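You operate a simulated robot arm through the tools that you are given. There is no shell and no other tool. Be economical: measure what you need, move in short steps, check, and stop when the job is done.

Carry out the task below with a simulated two-armed robot. There is one attempt and no reset: what you move stays moved.

## Task
Press the blue frozen-bread button, then toast the bread on 3.
Fine: wall switch on and dial set before the lever goes down; when it has popped up, blue button off and wall switch off. Leave the toast in the toaster.
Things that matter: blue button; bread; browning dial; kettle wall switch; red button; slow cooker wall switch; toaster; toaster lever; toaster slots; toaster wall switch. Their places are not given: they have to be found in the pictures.

It is judged by the outcome, as a careful person would: the job done as asked, and still so three seconds after it is handed in. It fails if anything else is knocked over, pushed out of place, dropped, spilled or broken.

## Robot
Two 7-joint arms with fingered hands on one trunk that stands fixed in place. Base frame: the origin is at the foot of the trunk, x ahead of it, y to its left, z up. Readings come in mm, rad, newtons and seconds.
The left shoulder is at [200, 135, 1120], the right one opposite. Payload 4 kg a hand.
Tool frame (each hand has its own): the origin (TCP) lies between the finger pads and is the grasp point; the fingertips stand 25 mm ahead of it; z points along the fingers, y is the line along which they close. The gripper opens to 88 mm. The gripper's body begins 29 mm behind the TCP. The gripper is a hand of 4 fingers: y runs from the thumb to the fingers, the wrist lies at [-13, -106, -174] in the tool frame.
Orientation is told as [roll, pitch, yaw] about the base's x, y, z axes, in that order, counted from this pose: with the fingers straight down and the wrist toward the robot, the tool's x, y and z point along [0, 1, 0], [1, 0, 0] and [0, 0, -1] of the base frame.

## Interface
- The arms move only by the tool step_arm. It takes "left_moves", "right_moves" or both (then of equal length, played together; a hand with none holds still); each is a list of rows, each an object of numbers (a shift or turn left out is 0): "dx", "dy", "dz": the shift along the tool's x, y, z in mm; "rx", "ry", "rz": the turn, a rotation vector about the tool's x, y, z in rad. In form: [{"dx": .., "dy": .., "dz": .., "rx": .., "ry": .., "rz": ..}, ...]. A call has 1 to 20 rows; each row shifts and turns the commanded pose from where the row before left it, along the tool's axes as they then stand. Rows are played at 5 a second. More than 50 mm and 0.15 rad between two rows, and nothing of the call is played. Where a pose cannot be reached the arm comes as near as it can. A force on the tool above 40 N (or 10 N above the force at the start of the call, whichever is more), or a blocked arm, ends the call early, and 0.2 s more pass. In this call time passes only in rows, and 0.2 s behind the last. The reply holds the time, the measured pose of the TCP, the force on the tool along the base axes, the opening and the grip force, in the units named above and with some noise, with the torque about the TCP (base axes, N m) and any sound that the robot's microphone picked up.
- Cameras (640 x 400 px; columns grow to the right, rows downward): "scene" is now at [138, -41.4, 1733.2]; the picture's right is [-0.49, -0.87, 0.00], its down [-0.54, 0.31, -0.78] and it looks along [0.68, -0.39, -0.62] (base axes); focal length 336 px, centre (320, 200). "left" rides on the left gripper at [-64, -83, -98] in its tool frame; the picture's right is [-0.62, -0.37, 0.69], its down [0.71, -0.63, 0.30] and it looks along [0.32, 0.68, 0.65] (tool axes); focal length 265 px, centre (320, 200). "right" rides on the right gripper at [64, -83, -98] in its tool frame; the picture's right is [-0.62, 0.37, -0.69], its down [-0.71, -0.63, 0.30] and it looks along [-0.32, 0.68, 0.65] (tool axes); focal length 265 px, centre (320, 200).
- snapshot(camera): a new picture of that camera. The clock stands still meanwhile.
- slide_trunk(by): slides the trunk up (or, below 0, down) by that many mm; the arms and the scene camera ride with it, the base frame stays. It gives what a move gives, with no picture.
- curl_fingers(index, middle, ring, thumb_bend, thumb_turn, hand): sets how far each is bent, from 0 (flat) to 1 (curled in); at 0.3 the hand is open as for a grip, at 0.7 the pads meet at the TCP. One left out holds its place. A second passes; each finger stops where it meets its share of the squeeze, and holds until it gets a number again. It is the only way to open and close the hand. It gives what a move gives, with no picture; readings hold the bend of each and the force on the fingers (four entries, about 0 where the hand has none), thumb and palm. thumb_turn goes from beside the hand (0) to across from the fingers (1), as for a grip.
- aim_head(pan, tilt): turns the head with the scene camera to pan (to the left, within 1.693 rad either way) and tilt (down, from -0.506 to 1.204), counted from straight ahead of the robot. It gives what a move gives.
- measure_at(camera, pixels): there is no depth. For up to 12 entries [column, row, z] of the newest picture of that camera ("zoom" is the newest enlarged one), the place [x, y] in the base frame at which the ray of that pixel passes the height z, good to about 3 mm. The clock stands still meanwhile.
- inspect(camera, box): a new picture of the part [left, top, right, bottom] of that camera's present view, enlarged. The clock stands still meanwhile.
- sign_off(): hands the job in; it is judged then, once.

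Work in short steps. Measure before you move; look again where a grasp or a placing could have gone wrong, and mend it. You have 80 turns and 64 pictures in all, those below and enlarged ones among them. Open the grippers and draw the arms clear of the work before you hand the job in, unless the task says otherwise; then end with one line.

The tools are called after "Emit:" by a JSON object that holds its "fn" and its "kwargs". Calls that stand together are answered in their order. step_arm: Moves the arms, as the interface text tells. Its arguments: {"type":"object","properties":{"left_moves":{"type":"array"},"right_moves":{"type":"array"}},"required":[]} The other tools are called the same way: slide_trunk (by) slides the trunk up or down; curl_fingers (index, middle, ring, thumb_bend, thumb_turn, hand) moves the fingers one by one; aim_head (pan, tilt) turns the head that bears the scene camera; snapshot (camera) takes a picture; measure_at (camera, pixels) gives the place at which the rays of pixels pass given heights; inspect (camera, box) takes an enlarged picture of a part of a camera's view; sign_off () hands the job in.

At the start:

```text
clock: 0.0
left_eef_pos: [583.1, 35.0, 1416.6]
left_tool_rot: [0.0, 0.0, 0.001]
left_ft_force: [0.1, 0.1, -0.1]
left_moment: [0.01, 0.02, -0.03]
left_width: 87.7
left_gripper_force: 0.0
left_shape: jaw
left_bend: [0.3, 0.3, 0.3, 0.3, 0.98]
left_finger forces: [0.0, 0.1, 0.0, 0.0, 0.1, 0.0]
right_eef_pos: [374.0, -426.7, 1414.3]
right_tool_rot: [0.0, 0.0, 0.001]
right_ft_force: [0.0, -0.2, -0.2]
right_moment: [-0.01, -0.03, -0.01]
right_width: 87.4
right_gripper_force: 0.0
right_shape: jaw
right_bend: [0.3, 0.3, 0.3, 0.3, 0.98]
right_finger forces: [0.1, 0.1, 0.1, 0.1, 0.0, 0.1]
trunk travel left (down, up): [-725.0, 45.0]
head pan, tilt: [-0.517, 0.67]
```

scene: 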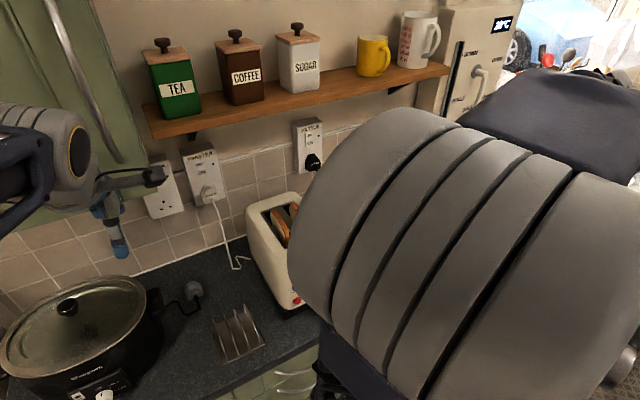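
right: 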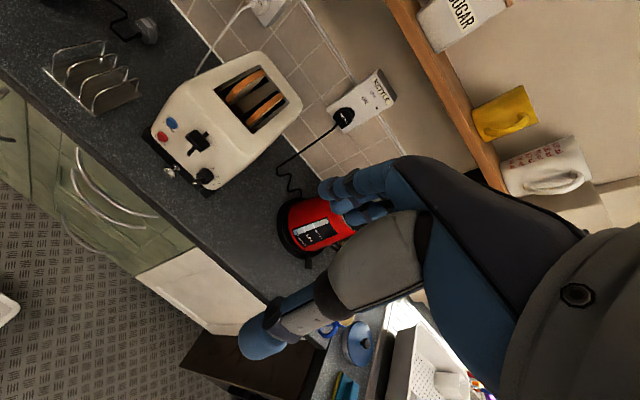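
left: 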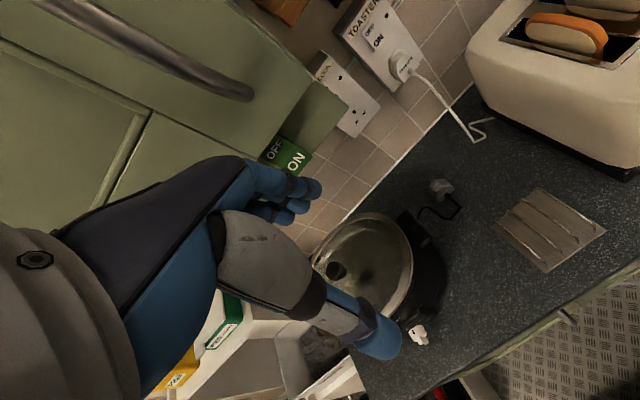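

The right picture shows the toaster's front (red/blue buttons at about (165,130), lever (198,142), knobs near (170,172) and (205,178)); the left shows the toaster switch at (375,40). I enlarge these.

Emit:
{"fn": "inspect", "kwargs": {"camera": "right", "box": [130, 40, 310, 210]}}

Emit:
{"fn": "inspect", "kwargs": {"camera": "scene", "box": [130, 110, 340, 320]}}

Emit:
{"fn": "inspect", "kwargs": {"camera": "left", "box": [310, 0, 450, 140]}}

```text
2.35 times, centred on (220, 125) of right
```

zoom: 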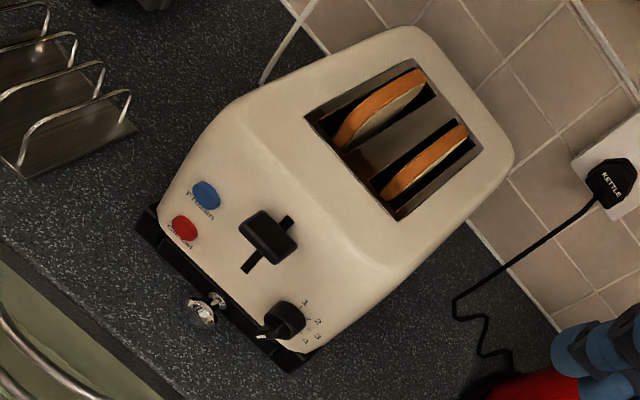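

```text
1.90 times, centred on (235, 215) of scene
```

zoom: 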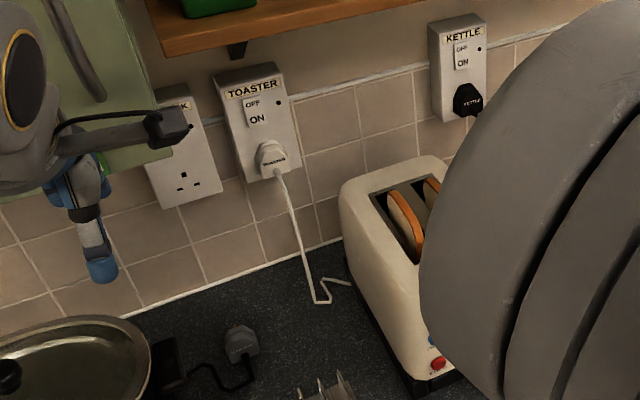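

```text
2.86 times, centred on (380, 70) of left
```

zoom: 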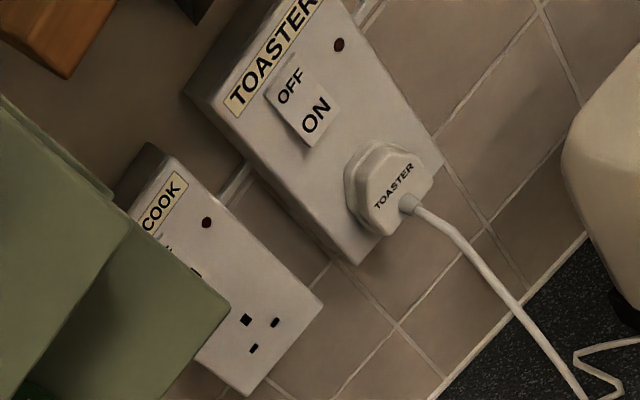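

The dial markings and wall geometry need measuring. I enlarge the dial and measure the base of the wall and the toaster foot from the scene.

Emit:
{"fn": "inspect", "kwargs": {"camera": "right", "box": [150, 110, 230, 190]}}

Emit:
{"fn": "measure_at", "kwargs": {"camera": "scene", "pixels": [[145, 272, 1035], [235, 238, 1035], [288, 316, 1035], [297, 300, 1100], [205, 190, 1200], [213, 165, 1250], [255, 210, 1230], [285, 195, 1230], [240, 335, 1035], [165, 350, 1035]]}}

Emit:
{"fn": "measure_at", "kwargs": {"camera": "right", "pixels": [[145, 133, 1035], [208, 193, 1035], [165, 125, 1120], [162, 136, 1120], [198, 142, 1150], [205, 178, 1100], [300, 100, 1230], [262, 52, 1230], [180, 90, 1230], [172, 172, 1035], [222, 190, 1035]]}}

```text
5.00 times, centred on (190, 150) of right
```

zoom: 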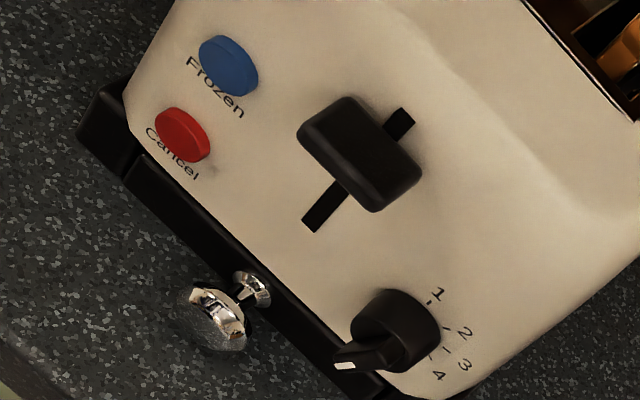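

```text
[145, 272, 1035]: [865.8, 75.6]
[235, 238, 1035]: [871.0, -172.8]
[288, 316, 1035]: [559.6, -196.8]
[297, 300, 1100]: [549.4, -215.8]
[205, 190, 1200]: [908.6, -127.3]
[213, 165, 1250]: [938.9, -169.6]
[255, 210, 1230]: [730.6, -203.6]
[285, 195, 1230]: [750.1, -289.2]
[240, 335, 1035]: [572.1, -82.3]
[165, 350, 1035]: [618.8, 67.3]
```

```text
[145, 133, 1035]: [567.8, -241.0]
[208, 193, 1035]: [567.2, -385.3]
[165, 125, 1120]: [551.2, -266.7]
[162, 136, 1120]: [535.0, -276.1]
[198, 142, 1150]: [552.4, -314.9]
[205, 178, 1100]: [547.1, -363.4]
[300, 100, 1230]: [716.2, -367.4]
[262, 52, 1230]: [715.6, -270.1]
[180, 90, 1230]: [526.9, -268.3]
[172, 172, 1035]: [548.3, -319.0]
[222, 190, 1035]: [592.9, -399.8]
```

The wall is at x≈870, the toaster front at x≈550 with y about -265 (blue) to -365 (dial). The dial's white pointer aims past 4, and I need a closer view. I shape the right hand into a pointing index and tilt it toward the toaster front.

Emit:
{"fn": "curl_fingers", "kwargs": {"hand": "right", "index": 0.3, "middle": 1, "ring": 1}}

Emit:
{"fn": "step_arm", "kwargs": {"right_moves": [{"rx": -0.131}, {"rx": -0.131}, {"rx": -0.131}, {"rx": -0.131}, {"rx": -0.131}, {"rx": -0.131}, {"dz": 40}, {"dz": 40}, {"dz": 40}, {"dz": 40}, {"dz": 20, "dy": -20, "dx": 40}, {"dx": 40}, {"dy": -30}]}}

Emit:
{"fn": "snapshot", "kwargs": {"camera": "right"}}

Emit:
{"fn": "snapshot", "kwargs": {"camera": "scene"}}

```text
clock: 1.0
left_eef_pos: [582.3, 34.3, 1416.9]
left_tool_rot: [-0.001, 0.0, 0.001]
left_ft_force: [0.5, 0.6, 0.3]
left_moment: [-0.05, 0.02, 0.02]
left_width: 87.5
left_gripper_force: 0.0
left_shape: jaw
left_bend: [0.3, 0.3, 0.3, 0.3, 0.98]
left_finger forces: [0.1, 0.1, 0.0, 0.0, 0.0, 0.0]
right_eef_pos: [374.5, -426.1, 1412.8]
right_tool_rot: [-0.001, -0.001, 0.0]
right_ft_force: [0.6, 0.0, 0.6]
right_moment: [-0.03, -0.03, 0.02]
right_width: 84.5
right_gripper_force: 0.0
right_shape: fingers
right_bend: [0.3, 1.0, 1.0, 0.3, 0.98]
right_finger forces: [0.0, 0.0, 0.1, 0.1, 0.0, 0.1]
trunk travel left (down, up): [-725.0, 45.0]
head pan, tilt: [-0.517, 0.67]
```

```text
clock: 3.8
left_eef_pos: [581.8, 34.9, 1417.2]
left_tool_rot: [0.001, 0.001, -0.001]
left_ft_force: [0.2, -0.4, 1.2]
left_moment: [-0.03, 0.02, 0.01]
left_width: 87.6
left_gripper_force: 0.0
left_shape: jaw
left_bend: [0.3, 0.3, 0.3, 0.3, 0.98]
left_finger forces: [0.0, 0.0, 0.1, 0.0, 0.0, 0.0]
right_eef_pos: [475.1, -377.9, 1254.7]
right_tool_rot: [0.0, -0.785, 0.001]
right_ft_force: [-0.5, 0.1, -0.3]
right_moment: [-0.02, 0.04, -0.02]
right_width: 84.8
right_gripper_force: 0.0
right_shape: fingers
right_bend: [0.3, 1.0, 1.0, 0.3, 0.98]
right_finger forces: [0.0, 0.1, 0.1, 0.1, 0.0, 0.0]
right hand out of reach, approached as far as the arm can: row 12, 13
trunk travel left (down, up): [-725.0, 45.0]
head pan, tilt: [-0.517, 0.67]
```

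```text
56 pictures are left
```

right: 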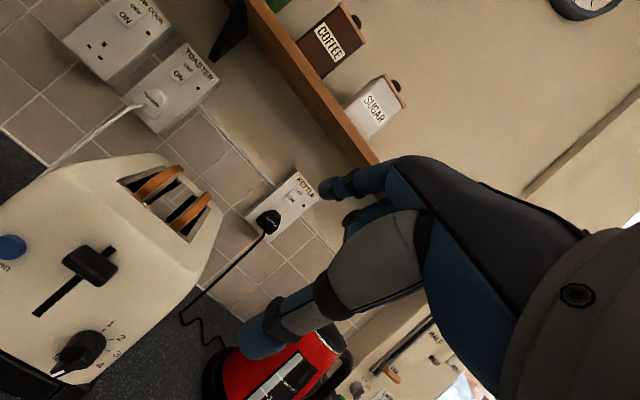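

```text
55 pictures are left
```

scene: 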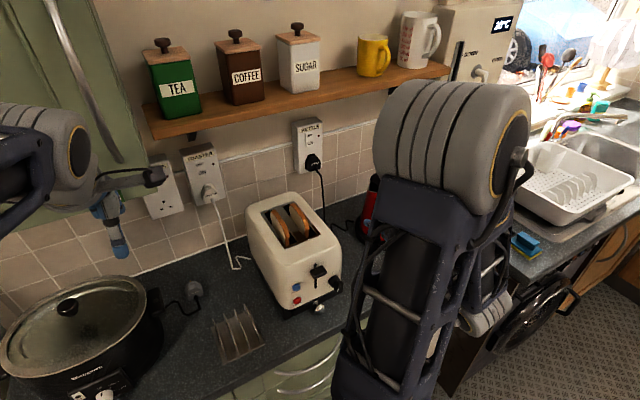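

The scene now shows the toaster. I enlarge it to locate blue button, lever and dial.

Emit:
{"fn": "inspect", "kwargs": {"camera": "scene", "box": [240, 185, 350, 325]}}

Emit:
{"fn": "inspect", "kwargs": {"camera": "right", "box": [0, 200, 160, 400]}}

```text
2.86 times, centred on (295, 255) of scene
```

zoom: 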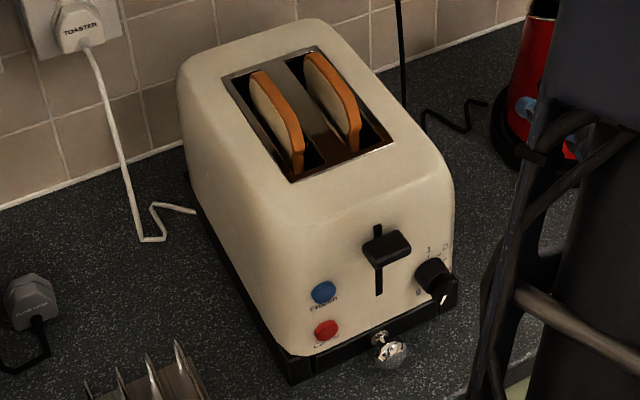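

```text
2.00 times, centred on (80, 300) of right
```

zoom: 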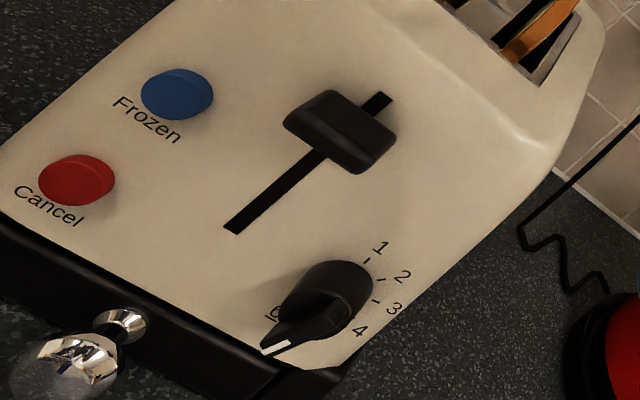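

I triangulate buttons, lever and dial from both cameras, using two heights per ray.

Emit:
{"fn": "measure_at", "kwargs": {"camera": "zoom", "pixels": [[178, 95, 1100], [178, 95, 1150], [340, 130, 1100], [340, 130, 1170], [320, 300, 1050], [320, 300, 1100], [270, 348, 1050], [270, 348, 1100], [78, 180, 1050], [78, 180, 1110], [230, 230, 1100], [385, 97, 1160]]}}

Emit:
{"fn": "measure_at", "kwargs": {"camera": "scene", "pixels": [[296.1, 287.2, 1100], [296.1, 287.2, 1150], [318.8, 271.5, 1100], [318.8, 271.5, 1170], [335.3, 281.3, 1050], [335.3, 281.3, 1100], [338, 288.2, 1050], [338, 288.2, 1100], [297.4, 300.5, 1050], [297.4, 300.5, 1110], [315.6, 287.5, 1100], [315.3, 263.8, 1160]]}}

```text
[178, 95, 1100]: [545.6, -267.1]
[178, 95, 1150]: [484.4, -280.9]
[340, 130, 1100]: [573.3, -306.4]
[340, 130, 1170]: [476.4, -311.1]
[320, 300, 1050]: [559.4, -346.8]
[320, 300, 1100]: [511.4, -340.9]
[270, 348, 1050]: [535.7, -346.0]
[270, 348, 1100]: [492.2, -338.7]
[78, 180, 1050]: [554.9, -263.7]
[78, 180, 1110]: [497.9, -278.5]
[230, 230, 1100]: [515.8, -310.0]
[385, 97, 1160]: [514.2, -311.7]
```

```text
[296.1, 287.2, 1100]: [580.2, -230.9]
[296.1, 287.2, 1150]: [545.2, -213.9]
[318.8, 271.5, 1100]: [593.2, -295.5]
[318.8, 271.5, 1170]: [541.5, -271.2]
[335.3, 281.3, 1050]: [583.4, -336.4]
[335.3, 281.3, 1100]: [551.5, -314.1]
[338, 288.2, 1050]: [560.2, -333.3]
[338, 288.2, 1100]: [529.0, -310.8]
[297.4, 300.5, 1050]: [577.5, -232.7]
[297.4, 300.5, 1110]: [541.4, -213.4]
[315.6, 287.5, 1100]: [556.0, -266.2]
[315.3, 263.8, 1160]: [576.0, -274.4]
```

Triangulating from the three cameras agrees on: blue (625,-249,1036), red (618,-250,987), lever knob (615,-306,1070), dial (≈625,-360,985), toaster rocker (955,-140,1238). The left arm has the better reach there, so I shape its hand (middle finger as pointer) and bring it in, high and clear. The right hand retreats a bit.

Emit:
{"fn": "curl_fingers", "kwargs": {"hand": "left", "index": 0.7, "middle": 1, "ring": 1, "thumb_bend": 0.3, "thumb_turn": 0}}

Emit:
{"fn": "step_arm", "kwargs": {"left_moves": [{"rz": 0.133}, {"rz": 0.133}, {"rz": 0.134}, {"rx": -0.131}, {"rx": -0.131}, {"rx": -0.131}, {"rx": -0.131}, {"rx": -0.131}, {"rx": -0.131}, {"dx": -33, "dy": -22, "dz": 29}, {"dx": -33, "dy": -22, "dz": 29}, {"dx": -33, "dy": -22, "dz": 29}, {"dx": -33, "dy": -22, "dz": 29}, {"dx": -33, "dy": -22, "dz": 29}, {"dx": -33, "dy": -22, "dz": 29}]}}

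Emit:
{"fn": "snapshot", "kwargs": {"camera": "left"}}

Emit:
{"fn": "snapshot", "kwargs": {"camera": "scene"}}

```text
clock: 4.8
left_eef_pos: [581.7, 35.3, 1416.4]
left_tool_rot: [0.0, 0.001, 0.0]
left_ft_force: [-0.5, 0.2, 0.1]
left_moment: [0.02, 0.0, -0.04]
left_width: 100.3
left_gripper_force: 0.1
left_shape: fingers
left_bend: [0.7, 1.0, 1.0, 0.3, 0.0]
left_finger forces: [0.1, 0.1, 0.0, 0.0, 0.1, 0.0]
right_eef_pos: [475.5, -377.7, 1255.9]
right_tool_rot: [0.0, -0.785, 0.003]
right_ft_force: [-0.1, 0.7, 0.7]
right_moment: [0.01, 0.02, -0.01]
right_width: 84.3
right_gripper_force: 0.1
right_shape: fingers
right_bend: [0.3, 1.0, 1.0, 0.3, 0.98]
right_finger forces: [0.0, 0.0, 0.1, 0.1, 0.0, 0.0]
trunk travel left (down, up): [-725.0, 45.0]
head pan, tilt: [-0.517, 0.67]
```

```text
clock: 8.0
left_eef_pos: [566.4, -171.8, 1223.4]
left_tool_rot: [-0.002, -0.786, -0.398]
left_ft_force: [0.3, 0.8, 0.5]
left_moment: [0.0, 0.01, -0.01]
left_width: 100.3
left_gripper_force: 0.0
left_shape: fingers
left_bend: [0.7, 1.0, 1.0, 0.3, 0.0]
left_finger forces: [0.1, 0.1, 0.1, 0.0, 0.1, 0.1]
left hand out of reach, approached as far as the arm can: row 10, 11, 12
right_eef_pos: [475.3, -377.1, 1255.1]
right_tool_rot: [-0.002, -0.785, 0.004]
right_ft_force: [-0.4, 0.4, -0.2]
right_moment: [0.02, 0.02, 0.03]
right_width: 84.5
right_gripper_force: 0.0
right_shape: fingers
right_bend: [0.3, 1.0, 1.0, 0.3, 0.98]
right_finger forces: [0.0, 0.0, 0.0, 0.0, 0.1, 0.0]
trunk travel left (down, up): [-725.0, 45.0]
head pan, tilt: [-0.517, 0.67]
```

```text
52 pictures are left
```

left: 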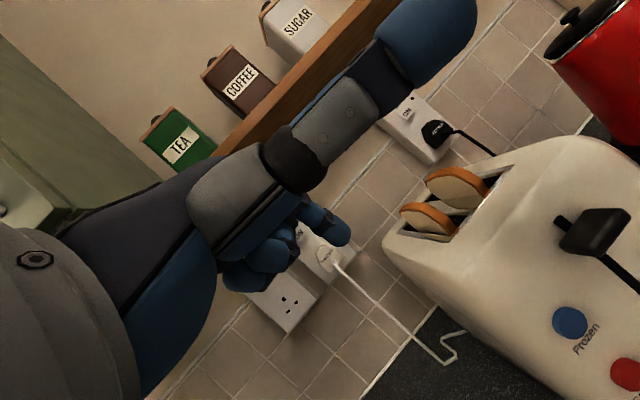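

```text
51 pictures are left
```

scene: 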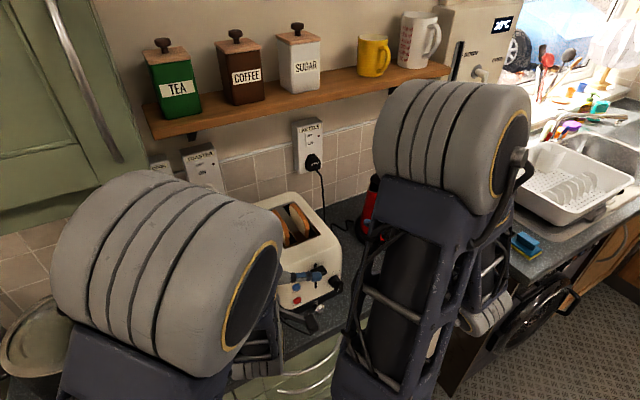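

The left index tip appears at about (335,230); thumb sticks out to the side and blocks the view. I fold the thumb to lie under the hand and look close.

Emit:
{"fn": "curl_fingers", "kwargs": {"hand": "left", "thumb_bend": 0.0, "thumb_turn": 1}}

Emit:
{"fn": "inspect", "kwargs": {"camera": "left", "box": [160, 100, 480, 300]}}

Emit:
{"fn": "inspect", "kwargs": {"camera": "scene", "box": [240, 240, 368, 320]}}

```text
clock: 9.0
left_eef_pos: [567.1, -172.9, 1223.8]
left_tool_rot: [0.0, -0.787, -0.401]
left_ft_force: [0.3, 0.5, 1.1]
left_moment: [-0.01, 0.0, -0.01]
left_width: 57.7
left_gripper_force: 0.1
left_shape: fingers
left_bend: [0.7, 1.0, 1.0, 0.0, 0.95]
left_finger forces: [0.0, 0.0, 0.0, 0.1, 0.0, 0.0]
right_eef_pos: [474.9, -377.0, 1254.8]
right_tool_rot: [0.0, -0.786, -0.001]
right_ft_force: [0.5, 0.2, 0.7]
right_moment: [0.01, 0.01, -0.01]
right_width: 84.6
right_gripper_force: 0.0
right_shape: fingers
right_bend: [0.3, 1.0, 1.0, 0.3, 0.98]
right_finger forces: [0.1, 0.0, 0.0, 0.0, 0.0, 0.1]
trunk travel left (down, up): [-725.0, 45.0]
head pan, tilt: [-0.517, 0.67]
```

```text
2.00 times, centred on (320, 200) of left
```

zoom: 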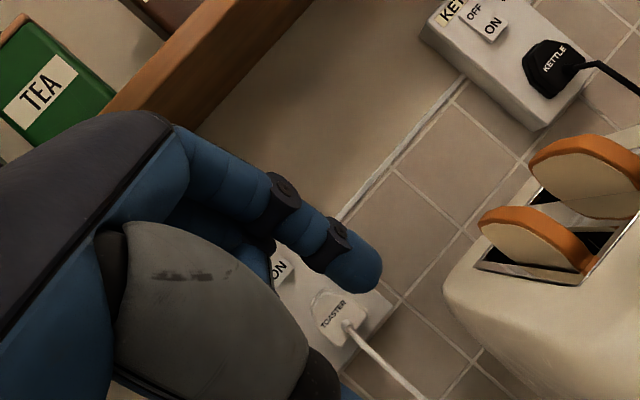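

```text
5.00 times, centred on (304, 280) of scene
```

zoom: 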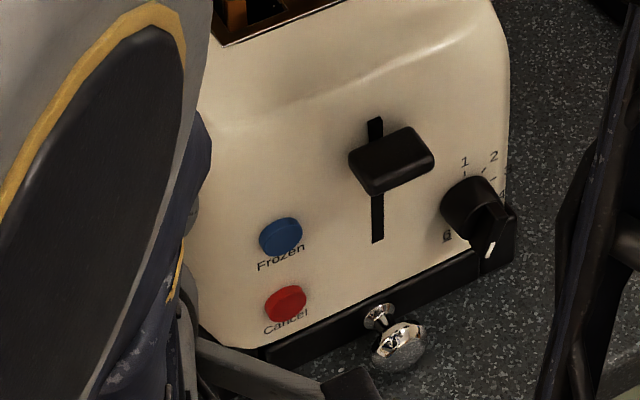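

Index tip sits at about tool (-4,6,22), good for pressing. First the toaster wall rocker: ON half at about (955,-142,1225). I move the left hand to 30 mm in front of it.

Emit:
{"fn": "step_arm", "kwargs": {"left_moves": [{"dx": 21.3, "dy": 27.5, "dz": 25.2}, {"dx": 21.3, "dy": 27.5, "dz": 25.2}, {"dx": 21.3, "dy": 27.5, "dz": 25.2}, {"dx": 21.3, "dy": 27.5, "dz": 25.2}, {"dx": 21.3, "dy": 27.5, "dz": 25.2}, {"dx": 21.3, "dy": 27.5, "dz": 25.2}, {"dx": 21.3, "dy": 27.5, "dz": 25.2}, {"dx": 21.3, "dy": 27.5, "dz": 25.2}, {}]}}

Emit:
{"fn": "snapshot", "kwargs": {"camera": "left"}}

Emit:
{"fn": "snapshot", "kwargs": {"camera": "scene"}}

```text
clock: 11.0
left_eef_pos: [907.5, -130.3, 1234.9]
left_tool_rot: [0.002, -0.788, -0.399]
left_ft_force: [0.6, -0.9, -0.3]
left_moment: [-0.01, 0.05, 0.02]
left_width: 57.8
left_gripper_force: 0.1
left_shape: fingers
left_bend: [0.7, 1.0, 1.0, 0.0, 0.95]
left_finger forces: [0.1, 0.0, 0.0, 0.0, 0.0, 0.0]
right_eef_pos: [475.5, -377.7, 1255.3]
right_tool_rot: [0.0, -0.786, 0.002]
right_ft_force: [0.4, 0.1, 0.6]
right_moment: [0.01, 0.06, -0.03]
right_width: 84.6
right_gripper_force: 0.1
right_shape: fingers
right_bend: [0.3, 1.0, 1.0, 0.3, 0.98]
right_finger forces: [0.0, 0.1, 0.1, 0.0, 0.1, 0.1]
trunk travel left (down, up): [-725.0, 45.0]
head pan, tilt: [-0.517, 0.67]
```

```text
48 pictures are left
```

left: 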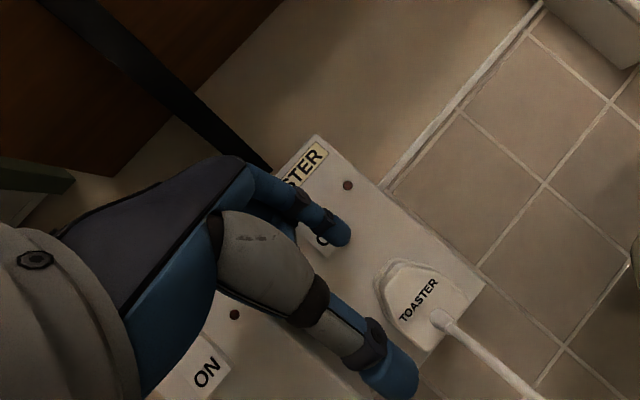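

```text
47 pictures are left
```

scene: 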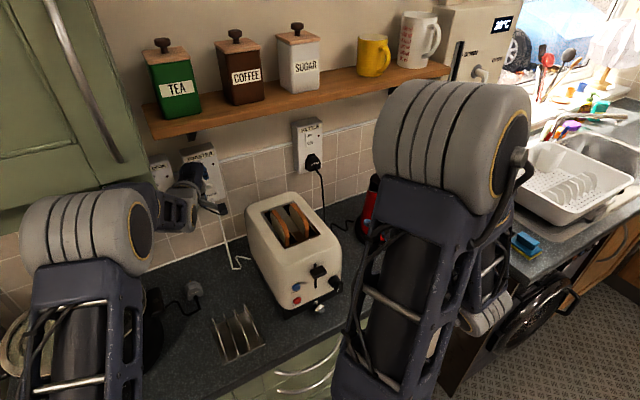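

The thumb points forward (tip at (395,370)) and could touch the plug first. I curl it in and extend the index somewhat, then look.

Emit:
{"fn": "curl_fingers", "kwargs": {"hand": "left", "index": 0.5, "thumb_bend": 1}}

Emit:
{"fn": "inspect", "kwargs": {"camera": "left", "box": [160, 100, 480, 300]}}

Emit:
{"fn": "inspect", "kwargs": {"camera": "scene", "box": [130, 140, 258, 220]}}

```text
clock: 12.0
left_eef_pos: [907.8, -130.3, 1235.0]
left_tool_rot: [0.002, -0.785, -0.4]
left_ft_force: [-2.2, 1.1, -0.2]
left_moment: [0.02, 0.0, 0.02]
left_width: 9.7
left_gripper_force: 1.7
left_shape: fingers
left_bend: [0.47, 1.0, 1.0, 0.92, 1.0]
left_finger forces: [2.7, 0.0, 0.1, 0.0, 0.0, 0.0]
right_eef_pos: [474.6, -376.9, 1255.6]
right_tool_rot: [-0.001, -0.786, 0.001]
right_ft_force: [0.8, -1.1, -1.0]
right_moment: [-0.01, -0.01, 0.01]
right_width: 84.8
right_gripper_force: 0.1
right_shape: fingers
right_bend: [0.3, 1.0, 1.0, 0.3, 0.98]
right_finger forces: [0.0, 0.1, 0.0, 0.1, 0.1, 0.0]
trunk travel left (down, up): [-725.0, 45.0]
head pan, tilt: [-0.517, 0.67]
```

```text
2.00 times, centred on (320, 200) of left
```

zoom: 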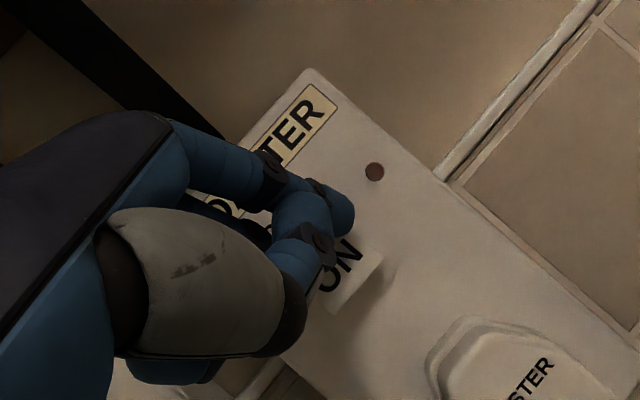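

```text
5.00 times, centred on (194, 180) of scene
```

zoom: 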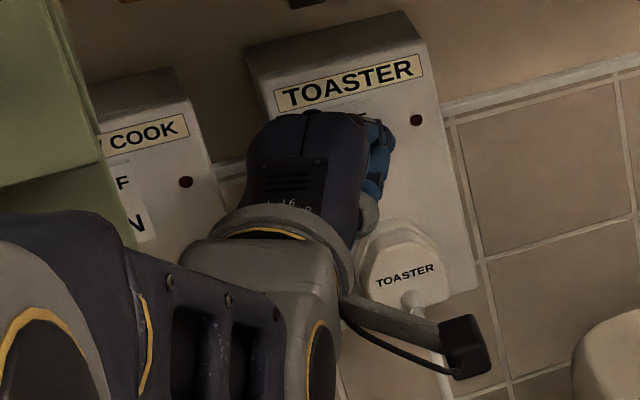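

The index (backed by the thumb) now is right at the rocker, tip ≈(941,-149,1239). I back off 20 mm, drop 15 mm to the ON half, then advance in 5 mm steps.

Emit:
{"fn": "step_arm", "kwargs": {"left_moves": [{"dx": -1.4, "dy": -25.5, "dz": -4.3}, {}, {"dx": 1.95, "dy": 3.25, "dz": 3.25}, {"dx": 1.95, "dy": 3.25, "dz": 3.25}, {"dx": 1.95, "dy": 3.25, "dz": 3.25}, {"dx": 1.95, "dy": 3.25, "dz": 3.25}, {"dx": 1.95, "dy": 3.25, "dz": 3.25}, {"dx": 1.95, "dy": 3.25, "dz": 3.25}]}}

Emit:
{"fn": "inspect", "kwargs": {"camera": "left", "box": [160, 100, 480, 300]}}

```text
clock: 13.8
left_eef_pos: [914.4, -126.6, 1221.7]
left_tool_rot: [0.0, -0.783, -0.404]
left_ft_force: [-22.4, -1.3, 2.1]
left_moment: [-0.01, -0.05, -0.54]
left_width: 8.2
left_gripper_force: 10.7
left_shape: fingers
left_bend: [0.49, 1.0, 1.0, 0.93, 1.0]
left_finger forces: [21.9, 0.0, 0.0, 0.1, 0.0, 0.1]
right_eef_pos: [473.9, -377.9, 1255.3]
right_tool_rot: [-0.001, -0.788, 0.001]
right_ft_force: [-0.4, -0.7, 0.3]
right_moment: [0.02, 0.01, 0.0]
right_width: 84.6
right_gripper_force: 0.1
right_shape: fingers
right_bend: [0.3, 1.0, 1.0, 0.3, 0.98]
right_finger forces: [0.1, 0.0, 0.0, 0.1, 0.0, 0.0]
trunk travel left (down, up): [-725.0, 45.0]
head pan, tilt: [-0.517, 0.67]
heard: click
```

```text
2.00 times, centred on (320, 200) of left
```

zoom: 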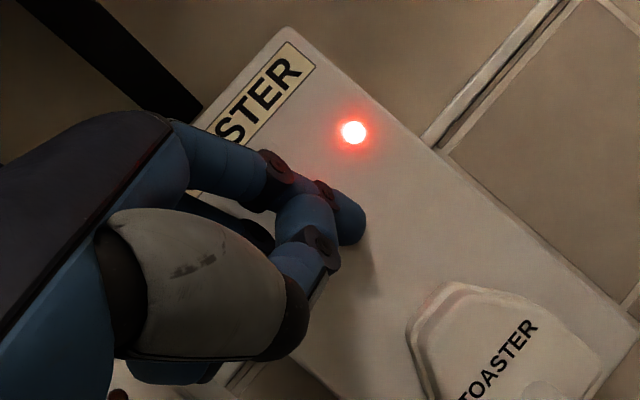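

Click and red lamp: toaster wall switch is on. Now I withdraw the left hand and carry it before the toaster front, while the right hand moves off to the right.

Emit:
{"fn": "step_arm", "kwargs": {"left_moves": [{"dx": -16.7, "dy": -27.9, "dz": -27.9}, {"dx": -16.7, "dy": -27.9, "dz": -27.9}, {"dx": -16.7, "dy": -27.9, "dz": -27.9}, {"dx": -16.7, "dy": -27.9, "dz": -27.9}, {"dx": -16.7, "dy": -27.9, "dz": -27.9}, {"dx": -18.2, "dy": -30.4, "dz": -30.4}, {"dx": -18.2, "dy": -30.4, "dz": -30.4}, {"dx": -18.2, "dy": -30.4, "dz": -30.4}, {"dx": -42, "dy": 3.4, "dz": 3.4}, {"dx": -42, "dy": 3.4, "dz": 3.4}, {"dx": -42, "dy": 3.4, "dz": 3.4}, {"dx": -42, "dy": 3.4, "dz": 3.4}, {"dx": -42, "dy": 3.4, "dz": 3.4}], "right_moves": [{"dx": -40}, {"dx": -40}, {"dx": -40}, {"dx": -40}, {"dx": -40}, {"dx": -40}, {}, {}, {}, {}, {}, {}, {}]}}

Emit:
{"fn": "snapshot", "kwargs": {"camera": "left"}}

Emit:
{"fn": "snapshot", "kwargs": {"camera": "scene"}}

```text
clock: 16.6
left_eef_pos: [517.0, -338.4, 1221.0]
left_tool_rot: [0.0, -0.786, -0.4]
left_ft_force: [-0.3, 1.2, -0.4]
left_moment: [0.02, -0.02, 0.02]
left_width: 11.7
left_gripper_force: 0.0
left_shape: fingers
left_bend: [0.44, 1.0, 1.0, 0.93, 1.0]
left_finger forces: [0.0, 0.0, 0.1, 0.0, 0.1, 0.1]
left hand out of reach, approached as far as the arm can: row 8
right_eef_pos: [474.6, -617.9, 1254.0]
right_tool_rot: [0.001, -0.787, 0.0]
right_ft_force: [-0.3, 0.3, -0.1]
right_moment: [0.0, -0.01, 0.03]
right_width: 84.4
right_gripper_force: 0.1
right_shape: fingers
right_bend: [0.3, 1.0, 1.0, 0.3, 0.98]
right_finger forces: [0.1, 0.1, 0.0, 0.0, 0.0, 0.0]
trunk travel left (down, up): [-725.0, 45.0]
head pan, tilt: [-0.517, 0.67]
```

```text
43 pictures are left
```

left: 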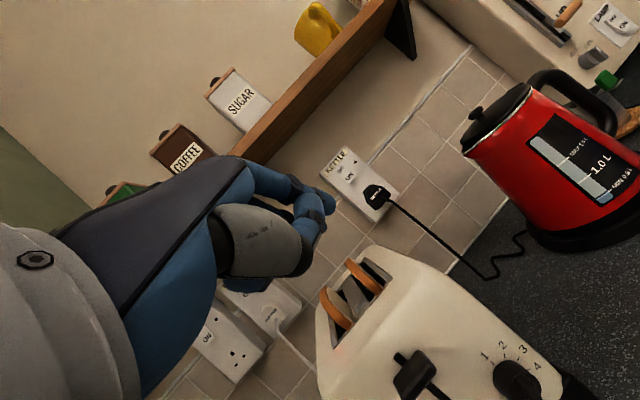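

```text
42 pictures are left
```

scene: 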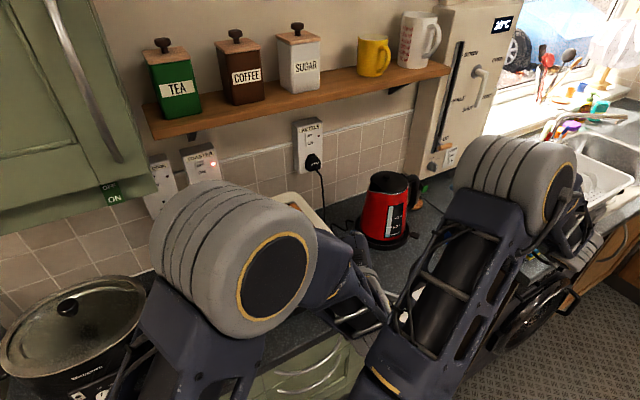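

The left camera shows the dial at the lower right. I lower the hand about 165 mm to face the dial, and turn the right hand left so its camera watches too.

Emit:
{"fn": "step_arm", "kwargs": {"left_moves": [{"dx": -2, "dy": -33, "dz": 26}, {"dx": -2, "dy": -33, "dz": 26}, {"dx": -2, "dy": -33, "dz": 26}, {"dx": -2, "dy": -33, "dz": 26}, {}, {}, {}, {}], "right_moves": [{"ry": 0.1, "rz": -0.1}, {"ry": 0.1, "rz": -0.1}, {"ry": 0.1, "rz": -0.1}, {"ry": 0.1, "rz": -0.1}, {"ry": 0.1, "rz": -0.1}, {"ry": 0.1, "rz": -0.1}, {"ry": 0.1, "rz": -0.1}, {}]}}

Emit:
{"fn": "snapshot", "kwargs": {"camera": "left"}}

Emit:
{"fn": "snapshot", "kwargs": {"camera": "right"}}

```text
clock: 18.4
left_eef_pos: [493.8, -340.2, 1054.5]
left_tool_rot: [-0.001, -0.787, -0.4]
left_ft_force: [0.0, 0.0, 0.3]
left_moment: [0.01, 0.03, -0.01]
left_width: 11.6
left_gripper_force: 0.1
left_shape: fingers
left_bend: [0.44, 1.0, 1.0, 0.93, 1.0]
left_finger forces: [0.0, 0.1, 0.1, 0.0, 0.0, 0.1]
right_eef_pos: [473.8, -616.4, 1255.3]
right_tool_rot: [0.002, -0.784, 0.942]
right_ft_force: [-0.2, 1.1, 0.6]
right_moment: [-0.02, 0.02, 0.01]
right_width: 84.9
right_gripper_force: 0.0
right_shape: fingers
right_bend: [0.3, 1.0, 1.0, 0.3, 0.98]
right_finger forces: [0.0, 0.1, 0.0, 0.1, 0.1, 0.0]
trunk travel left (down, up): [-725.0, 45.0]
head pan, tilt: [-0.517, 0.67]
```

```text
41 pictures are left
```

left: 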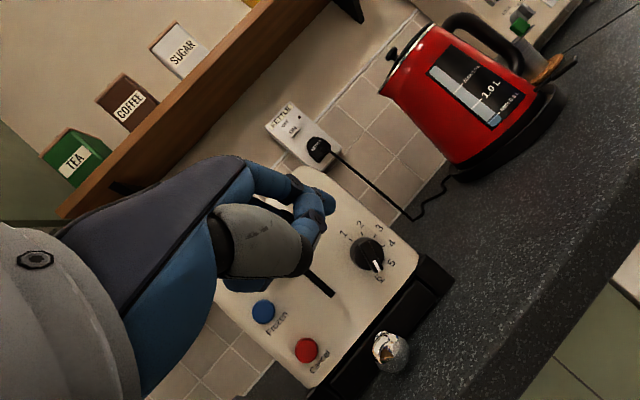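

```text
40 pictures are left
```

right: 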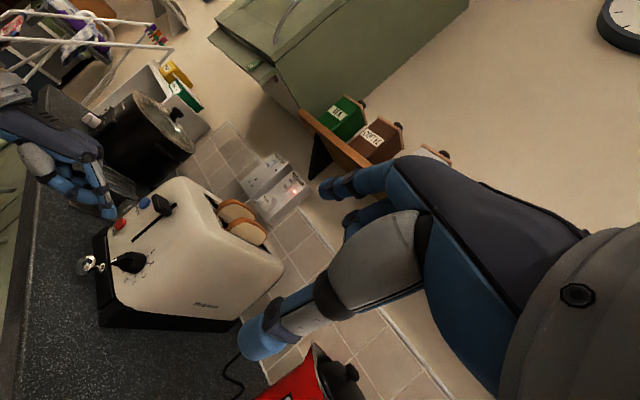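

Excellent head-on view; I enlarge the dial.

Emit:
{"fn": "inspect", "kwargs": {"camera": "left", "box": [320, 200, 416, 300]}}

Emit:
{"fn": "inspect", "kwargs": {"camera": "right", "box": [60, 170, 188, 300]}}

```text
4.00 times, centred on (368, 250) of left
```

zoom: 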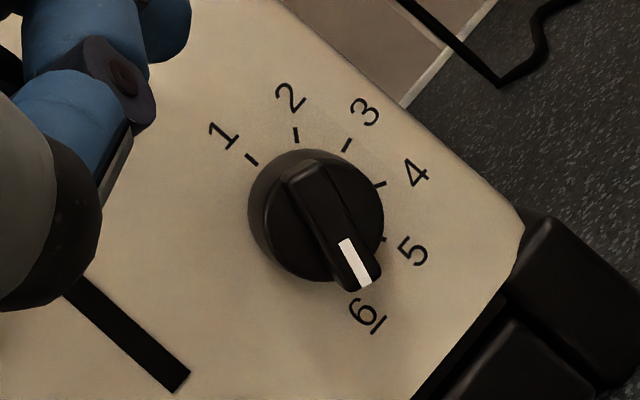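

```text
3.08 times, centred on (124, 235) of right
```

zoom: 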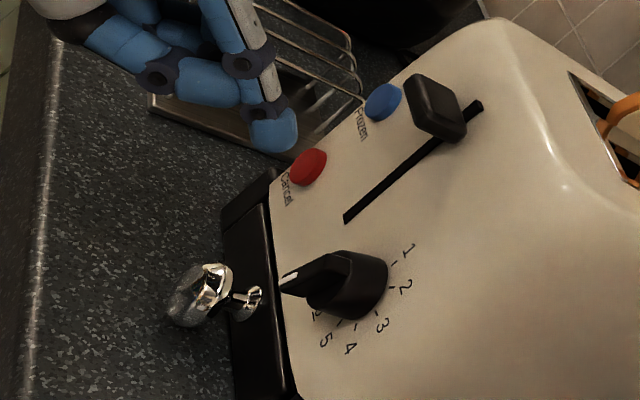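

Clear now: pointer on 6; the 3 lies 120° counter-clockwise. Dial centre ≈(y -359.5, z 1000), face x≈614. I look closer from the side for the knob's depth.

Emit:
{"fn": "inspect", "kwargs": {"camera": "right", "box": [108, 240, 156, 270]}}

```text
13.33 times, centred on (132, 255) of right
```

zoom: 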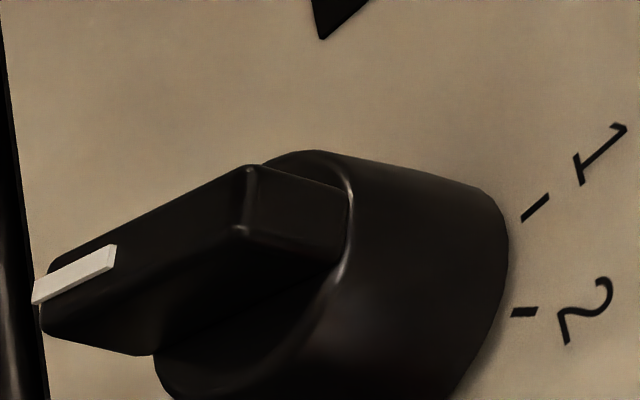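

The knob has a 10 mm ridge I can push sideways. I bring the index tip to the left of the pointer at about (560,-328,991) and look.

Emit:
{"fn": "step_arm", "kwargs": {"left_moves": [{"dx": 20.5, "dy": -17.5, "dz": 30.3}, {"dx": 20.5, "dy": -17.5, "dz": 30.3}, {}]}}

Emit:
{"fn": "inspect", "kwargs": {"camera": "left", "box": [280, 150, 440, 250]}}

Emit:
{"fn": "inspect", "kwargs": {"camera": "right", "box": [76, 210, 172, 270]}}

```text
clock: 19.2
left_eef_pos: [525.2, -308.5, 985.4]
left_tool_rot: [0.001, -0.785, -0.401]
left_ft_force: [0.0, 0.0, -0.2]
left_moment: [0.0, 0.0, -0.01]
left_width: 11.9
left_gripper_force: 0.1
left_shape: fingers
left_bend: [0.44, 1.0, 1.0, 0.94, 1.0]
left_finger forces: [0.0, 0.0, 0.1, 0.0, 0.1, 0.0]
right_eef_pos: [473.7, -618.0, 1255.9]
right_tool_rot: [0.001, -0.784, 0.943]
right_ft_force: [0.4, 0.6, 0.1]
right_moment: [0.01, -0.02, -0.01]
right_width: 85.0
right_gripper_force: 0.0
right_shape: fingers
right_bend: [0.3, 1.0, 1.0, 0.3, 0.98]
right_finger forces: [0.0, 0.0, 0.0, 0.1, 0.0, 0.1]
trunk travel left (down, up): [-725.0, 45.0]
head pan, tilt: [-0.517, 0.67]
```

```text
4.00 times, centred on (360, 200) of left
```

zoom: 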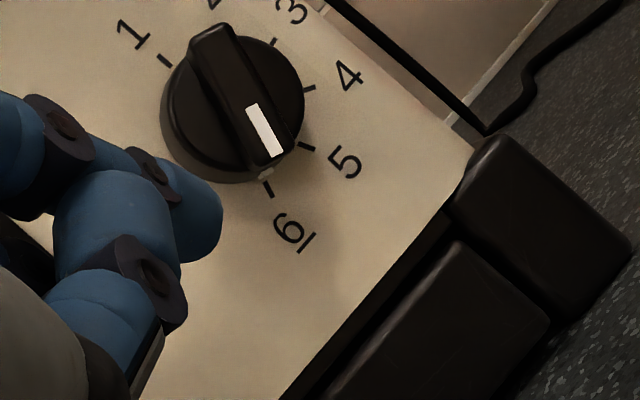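

```text
6.67 times, centred on (124, 240) of right
```

zoom: 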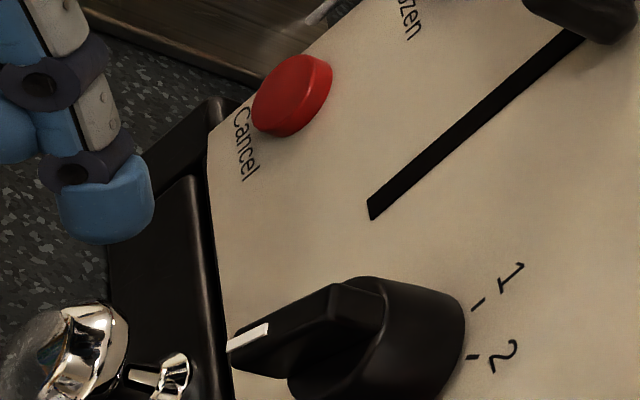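

Tip is where predicted. I advance 39 mm toward the face, left of the pointer, then check.

Emit:
{"fn": "step_arm", "kwargs": {"left_moves": [{"dx": 3.8, "dy": 6.3, "dz": 6.3}, {"dx": 3.8, "dy": 6.3, "dz": 6.3}, {"dx": 3.8, "dy": 6.3, "dz": 6.3}, {"dx": 3.8, "dy": 6.3, "dz": 6.3}, {}]}}

Emit:
{"fn": "inspect", "kwargs": {"camera": "left", "box": [260, 130, 420, 230]}}

Emit:
{"fn": "inspect", "kwargs": {"camera": "right", "box": [76, 210, 172, 270]}}

```text
clock: 20.4
left_eef_pos: [565.8, -308.5, 985.8]
left_tool_rot: [0.001, -0.787, -0.399]
left_ft_force: [0.6, 0.4, 0.0]
left_moment: [0.01, 0.02, -0.02]
left_width: 11.7
left_gripper_force: 0.1
left_shape: fingers
left_bend: [0.44, 1.0, 1.0, 0.94, 1.0]
left_finger forces: [0.1, 0.1, 0.0, 0.0, 0.1, 0.0]
right_eef_pos: [474.0, -617.5, 1255.1]
right_tool_rot: [0.0, -0.786, 0.943]
right_ft_force: [1.3, -0.1, 0.2]
right_moment: [0.04, 0.02, 0.01]
right_width: 84.8
right_gripper_force: 0.0
right_shape: fingers
right_bend: [0.3, 1.0, 1.0, 0.3, 0.98]
right_finger forces: [0.1, 0.0, 0.1, 0.0, 0.0, 0.0]
trunk travel left (down, up): [-725.0, 45.0]
head pan, tilt: [-0.517, 0.67]
```

```text
4.00 times, centred on (340, 180) of left
```

zoom: 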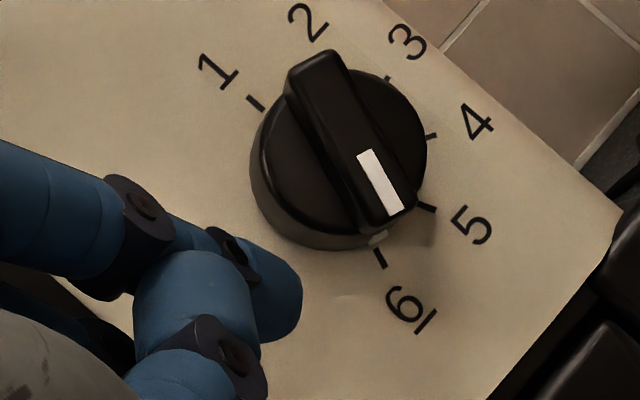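

```text
6.67 times, centred on (124, 240) of right
```

zoom: 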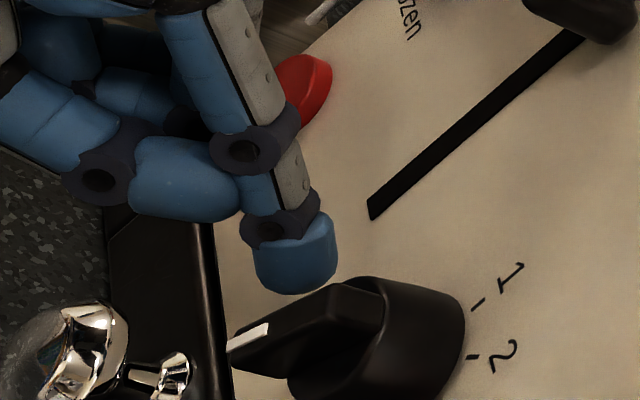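

The tip sits beside the ridge. I push right and slightly down along the arc's first half.

Emit:
{"fn": "step_arm", "kwargs": {"left_moves": [{"dx": -5.53, "dy": 0.59, "dz": 2.71}, {"dx": -5.53, "dy": 0.59, "dz": 2.71}, {"dx": -3.68, "dy": 0.04, "dz": 2.16}, {"dx": -3.68, "dy": 0.04, "dz": 2.16}, {"dx": -3.68, "dy": 0.04, "dz": 2.16}, {"dx": -3.68, "dy": 0.04, "dz": 2.16}]}}

Emit:
{"fn": "inspect", "kwargs": {"camera": "left", "box": [260, 130, 420, 230]}}

Emit:
{"fn": "inspect", "kwargs": {"camera": "right", "box": [76, 220, 172, 280]}}

```text
clock: 21.8
left_eef_pos: [564.8, -334.3, 975.5]
left_tool_rot: [0.001, -0.785, -0.399]
left_ft_force: [-4.4, 11.1, -5.8]
left_moment: [-0.13, 0.02, 0.11]
left_width: 10.9
left_gripper_force: 12.9
left_shape: fingers
left_bend: [0.47, 1.0, 1.0, 0.93, 1.0]
left_finger forces: [26.2, 0.0, 0.1, 0.0, 0.0, 0.1]
right_eef_pos: [474.4, -616.4, 1255.3]
right_tool_rot: [-0.001, -0.787, 0.944]
right_ft_force: [1.0, -0.1, -0.4]
right_moment: [-0.04, 0.0, -0.01]
right_width: 84.7
right_gripper_force: 0.1
right_shape: fingers
right_bend: [0.3, 1.0, 1.0, 0.3, 0.98]
right_finger forces: [0.1, 0.0, 0.0, 0.0, 0.1, 0.1]
trunk travel left (down, up): [-725.0, 45.0]
head pan, tilt: [-0.517, 0.67]
```

```text
4.00 times, centred on (340, 180) of left
```

zoom: 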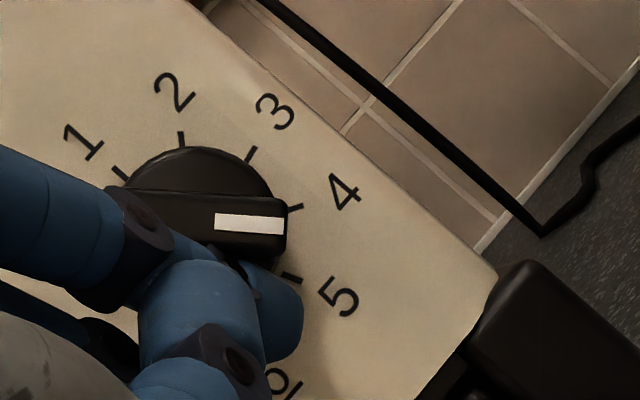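

```text
6.67 times, centred on (124, 250) of right
```

zoom: 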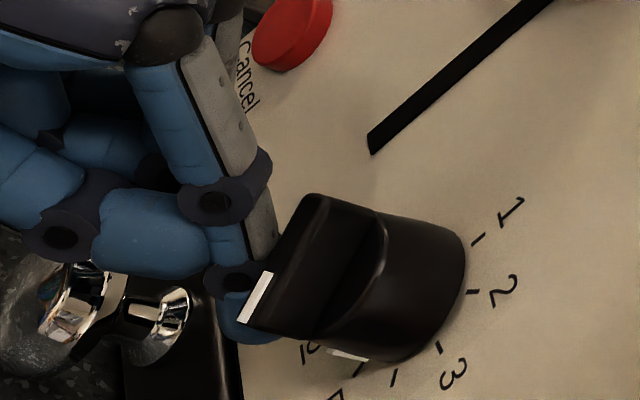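

The pointer turned to about 4.5. I continue along the arc right and up.

Emit:
{"fn": "step_arm", "kwargs": {"left_moves": [{"dx": -3.68, "dy": 1.1, "dz": 1.1}, {"dx": -3.68, "dy": 1.81, "dz": 0.39}, {"dx": -3.68, "dy": 2.51, "dz": -0.31}, {"dx": -2.76, "dy": 2.95, "dz": -1.3}, {"dx": -1.84, "dy": 2.67, "dz": -1.57}]}}

Emit:
{"fn": "inspect", "kwargs": {"camera": "left", "box": [240, 130, 400, 230]}}

Emit:
{"fn": "inspect", "kwargs": {"camera": "right", "box": [76, 220, 172, 280]}}

```text
clock: 23.0
left_eef_pos: [565.9, -352.5, 986.5]
left_tool_rot: [0.0, -0.787, -0.399]
left_ft_force: [-3.5, -2.9, -3.0]
left_moment: [0.06, 0.07, -0.16]
left_width: 11.4
left_gripper_force: 2.6
left_shape: fingers
left_bend: [0.46, 1.0, 1.0, 0.94, 1.0]
left_finger forces: [5.4, 0.1, 0.1, 0.0, 0.1, 0.0]
right_eef_pos: [474.7, -617.6, 1255.7]
right_tool_rot: [0.001, -0.786, 0.943]
right_ft_force: [-0.3, -0.1, 0.3]
right_moment: [0.01, 0.0, 0.02]
right_width: 84.5
right_gripper_force: 0.0
right_shape: fingers
right_bend: [0.3, 1.0, 1.0, 0.3, 0.98]
right_finger forces: [0.0, 0.0, 0.0, 0.0, 0.1, 0.0]
trunk travel left (down, up): [-725.0, 45.0]
head pan, tilt: [-0.517, 0.67]
```

```text
4.00 times, centred on (320, 180) of left
```

zoom: 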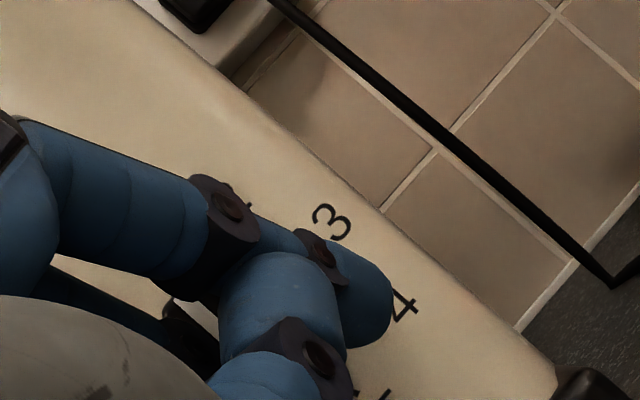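

```text
6.67 times, centred on (124, 250) of right
```

zoom: 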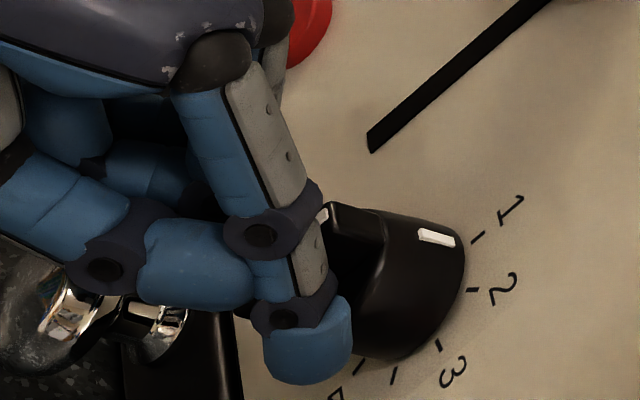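

The knob's skirt mark now looks near 1 — overshoot. I draw the finger straight back 40 mm and look.

Emit:
{"fn": "step_arm", "kwargs": {"left_moves": [{"dx": -5.2, "dy": -8.7, "dz": -8.7}, {"dx": -5.2, "dy": -8.7, "dz": -8.7}, {"dx": -5.2, "dy": -8.7, "dz": -8.7}, {}]}}

Emit:
{"fn": "inspect", "kwargs": {"camera": "right", "box": [92, 230, 172, 280]}}

Emit:
{"fn": "inspect", "kwargs": {"camera": "left", "box": [240, 130, 400, 230]}}

```text
clock: 24.0
left_eef_pos: [529.1, -350.6, 986.5]
left_tool_rot: [0.001, -0.787, -0.395]
left_ft_force: [0.3, 0.3, 0.1]
left_moment: [0.0, 0.02, 0.02]
left_width: 12.1
left_gripper_force: 0.0
left_shape: fingers
left_bend: [0.44, 1.0, 1.0, 0.94, 1.0]
left_finger forces: [0.0, 0.0, 0.0, 0.1, 0.0, 0.1]
right_eef_pos: [473.2, -616.2, 1256.0]
right_tool_rot: [0.001, -0.785, 0.943]
right_ft_force: [-0.2, 1.1, -0.4]
right_moment: [0.01, 0.01, 0.02]
right_width: 84.7
right_gripper_force: 0.0
right_shape: fingers
right_bend: [0.3, 1.0, 1.0, 0.3, 0.98]
right_finger forces: [0.0, 0.1, 0.1, 0.1, 0.0, 0.0]
trunk travel left (down, up): [-725.0, 45.0]
head pan, tilt: [-0.517, 0.67]
```

```text
8.00 times, centred on (132, 255) of right
```

zoom: 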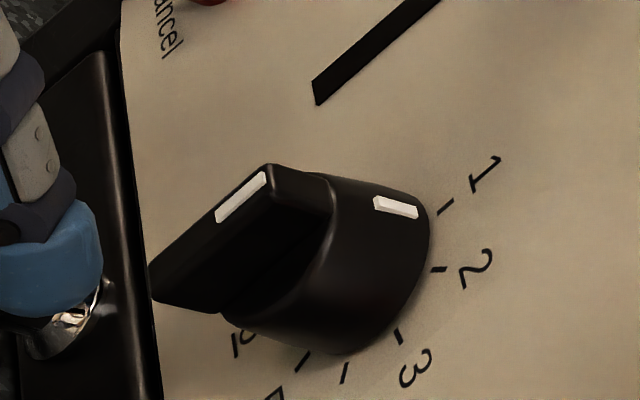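

```text
4.00 times, centred on (320, 180) of left
```

zoom: 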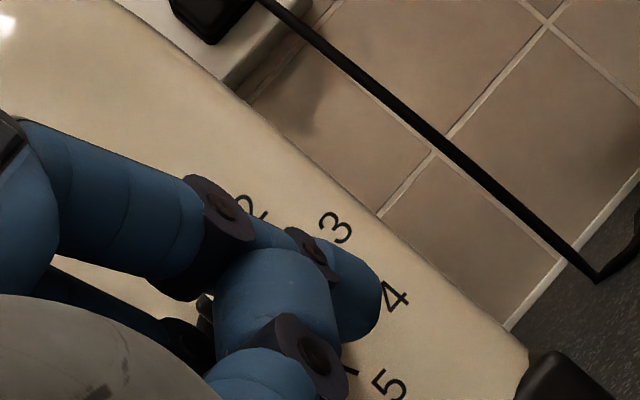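

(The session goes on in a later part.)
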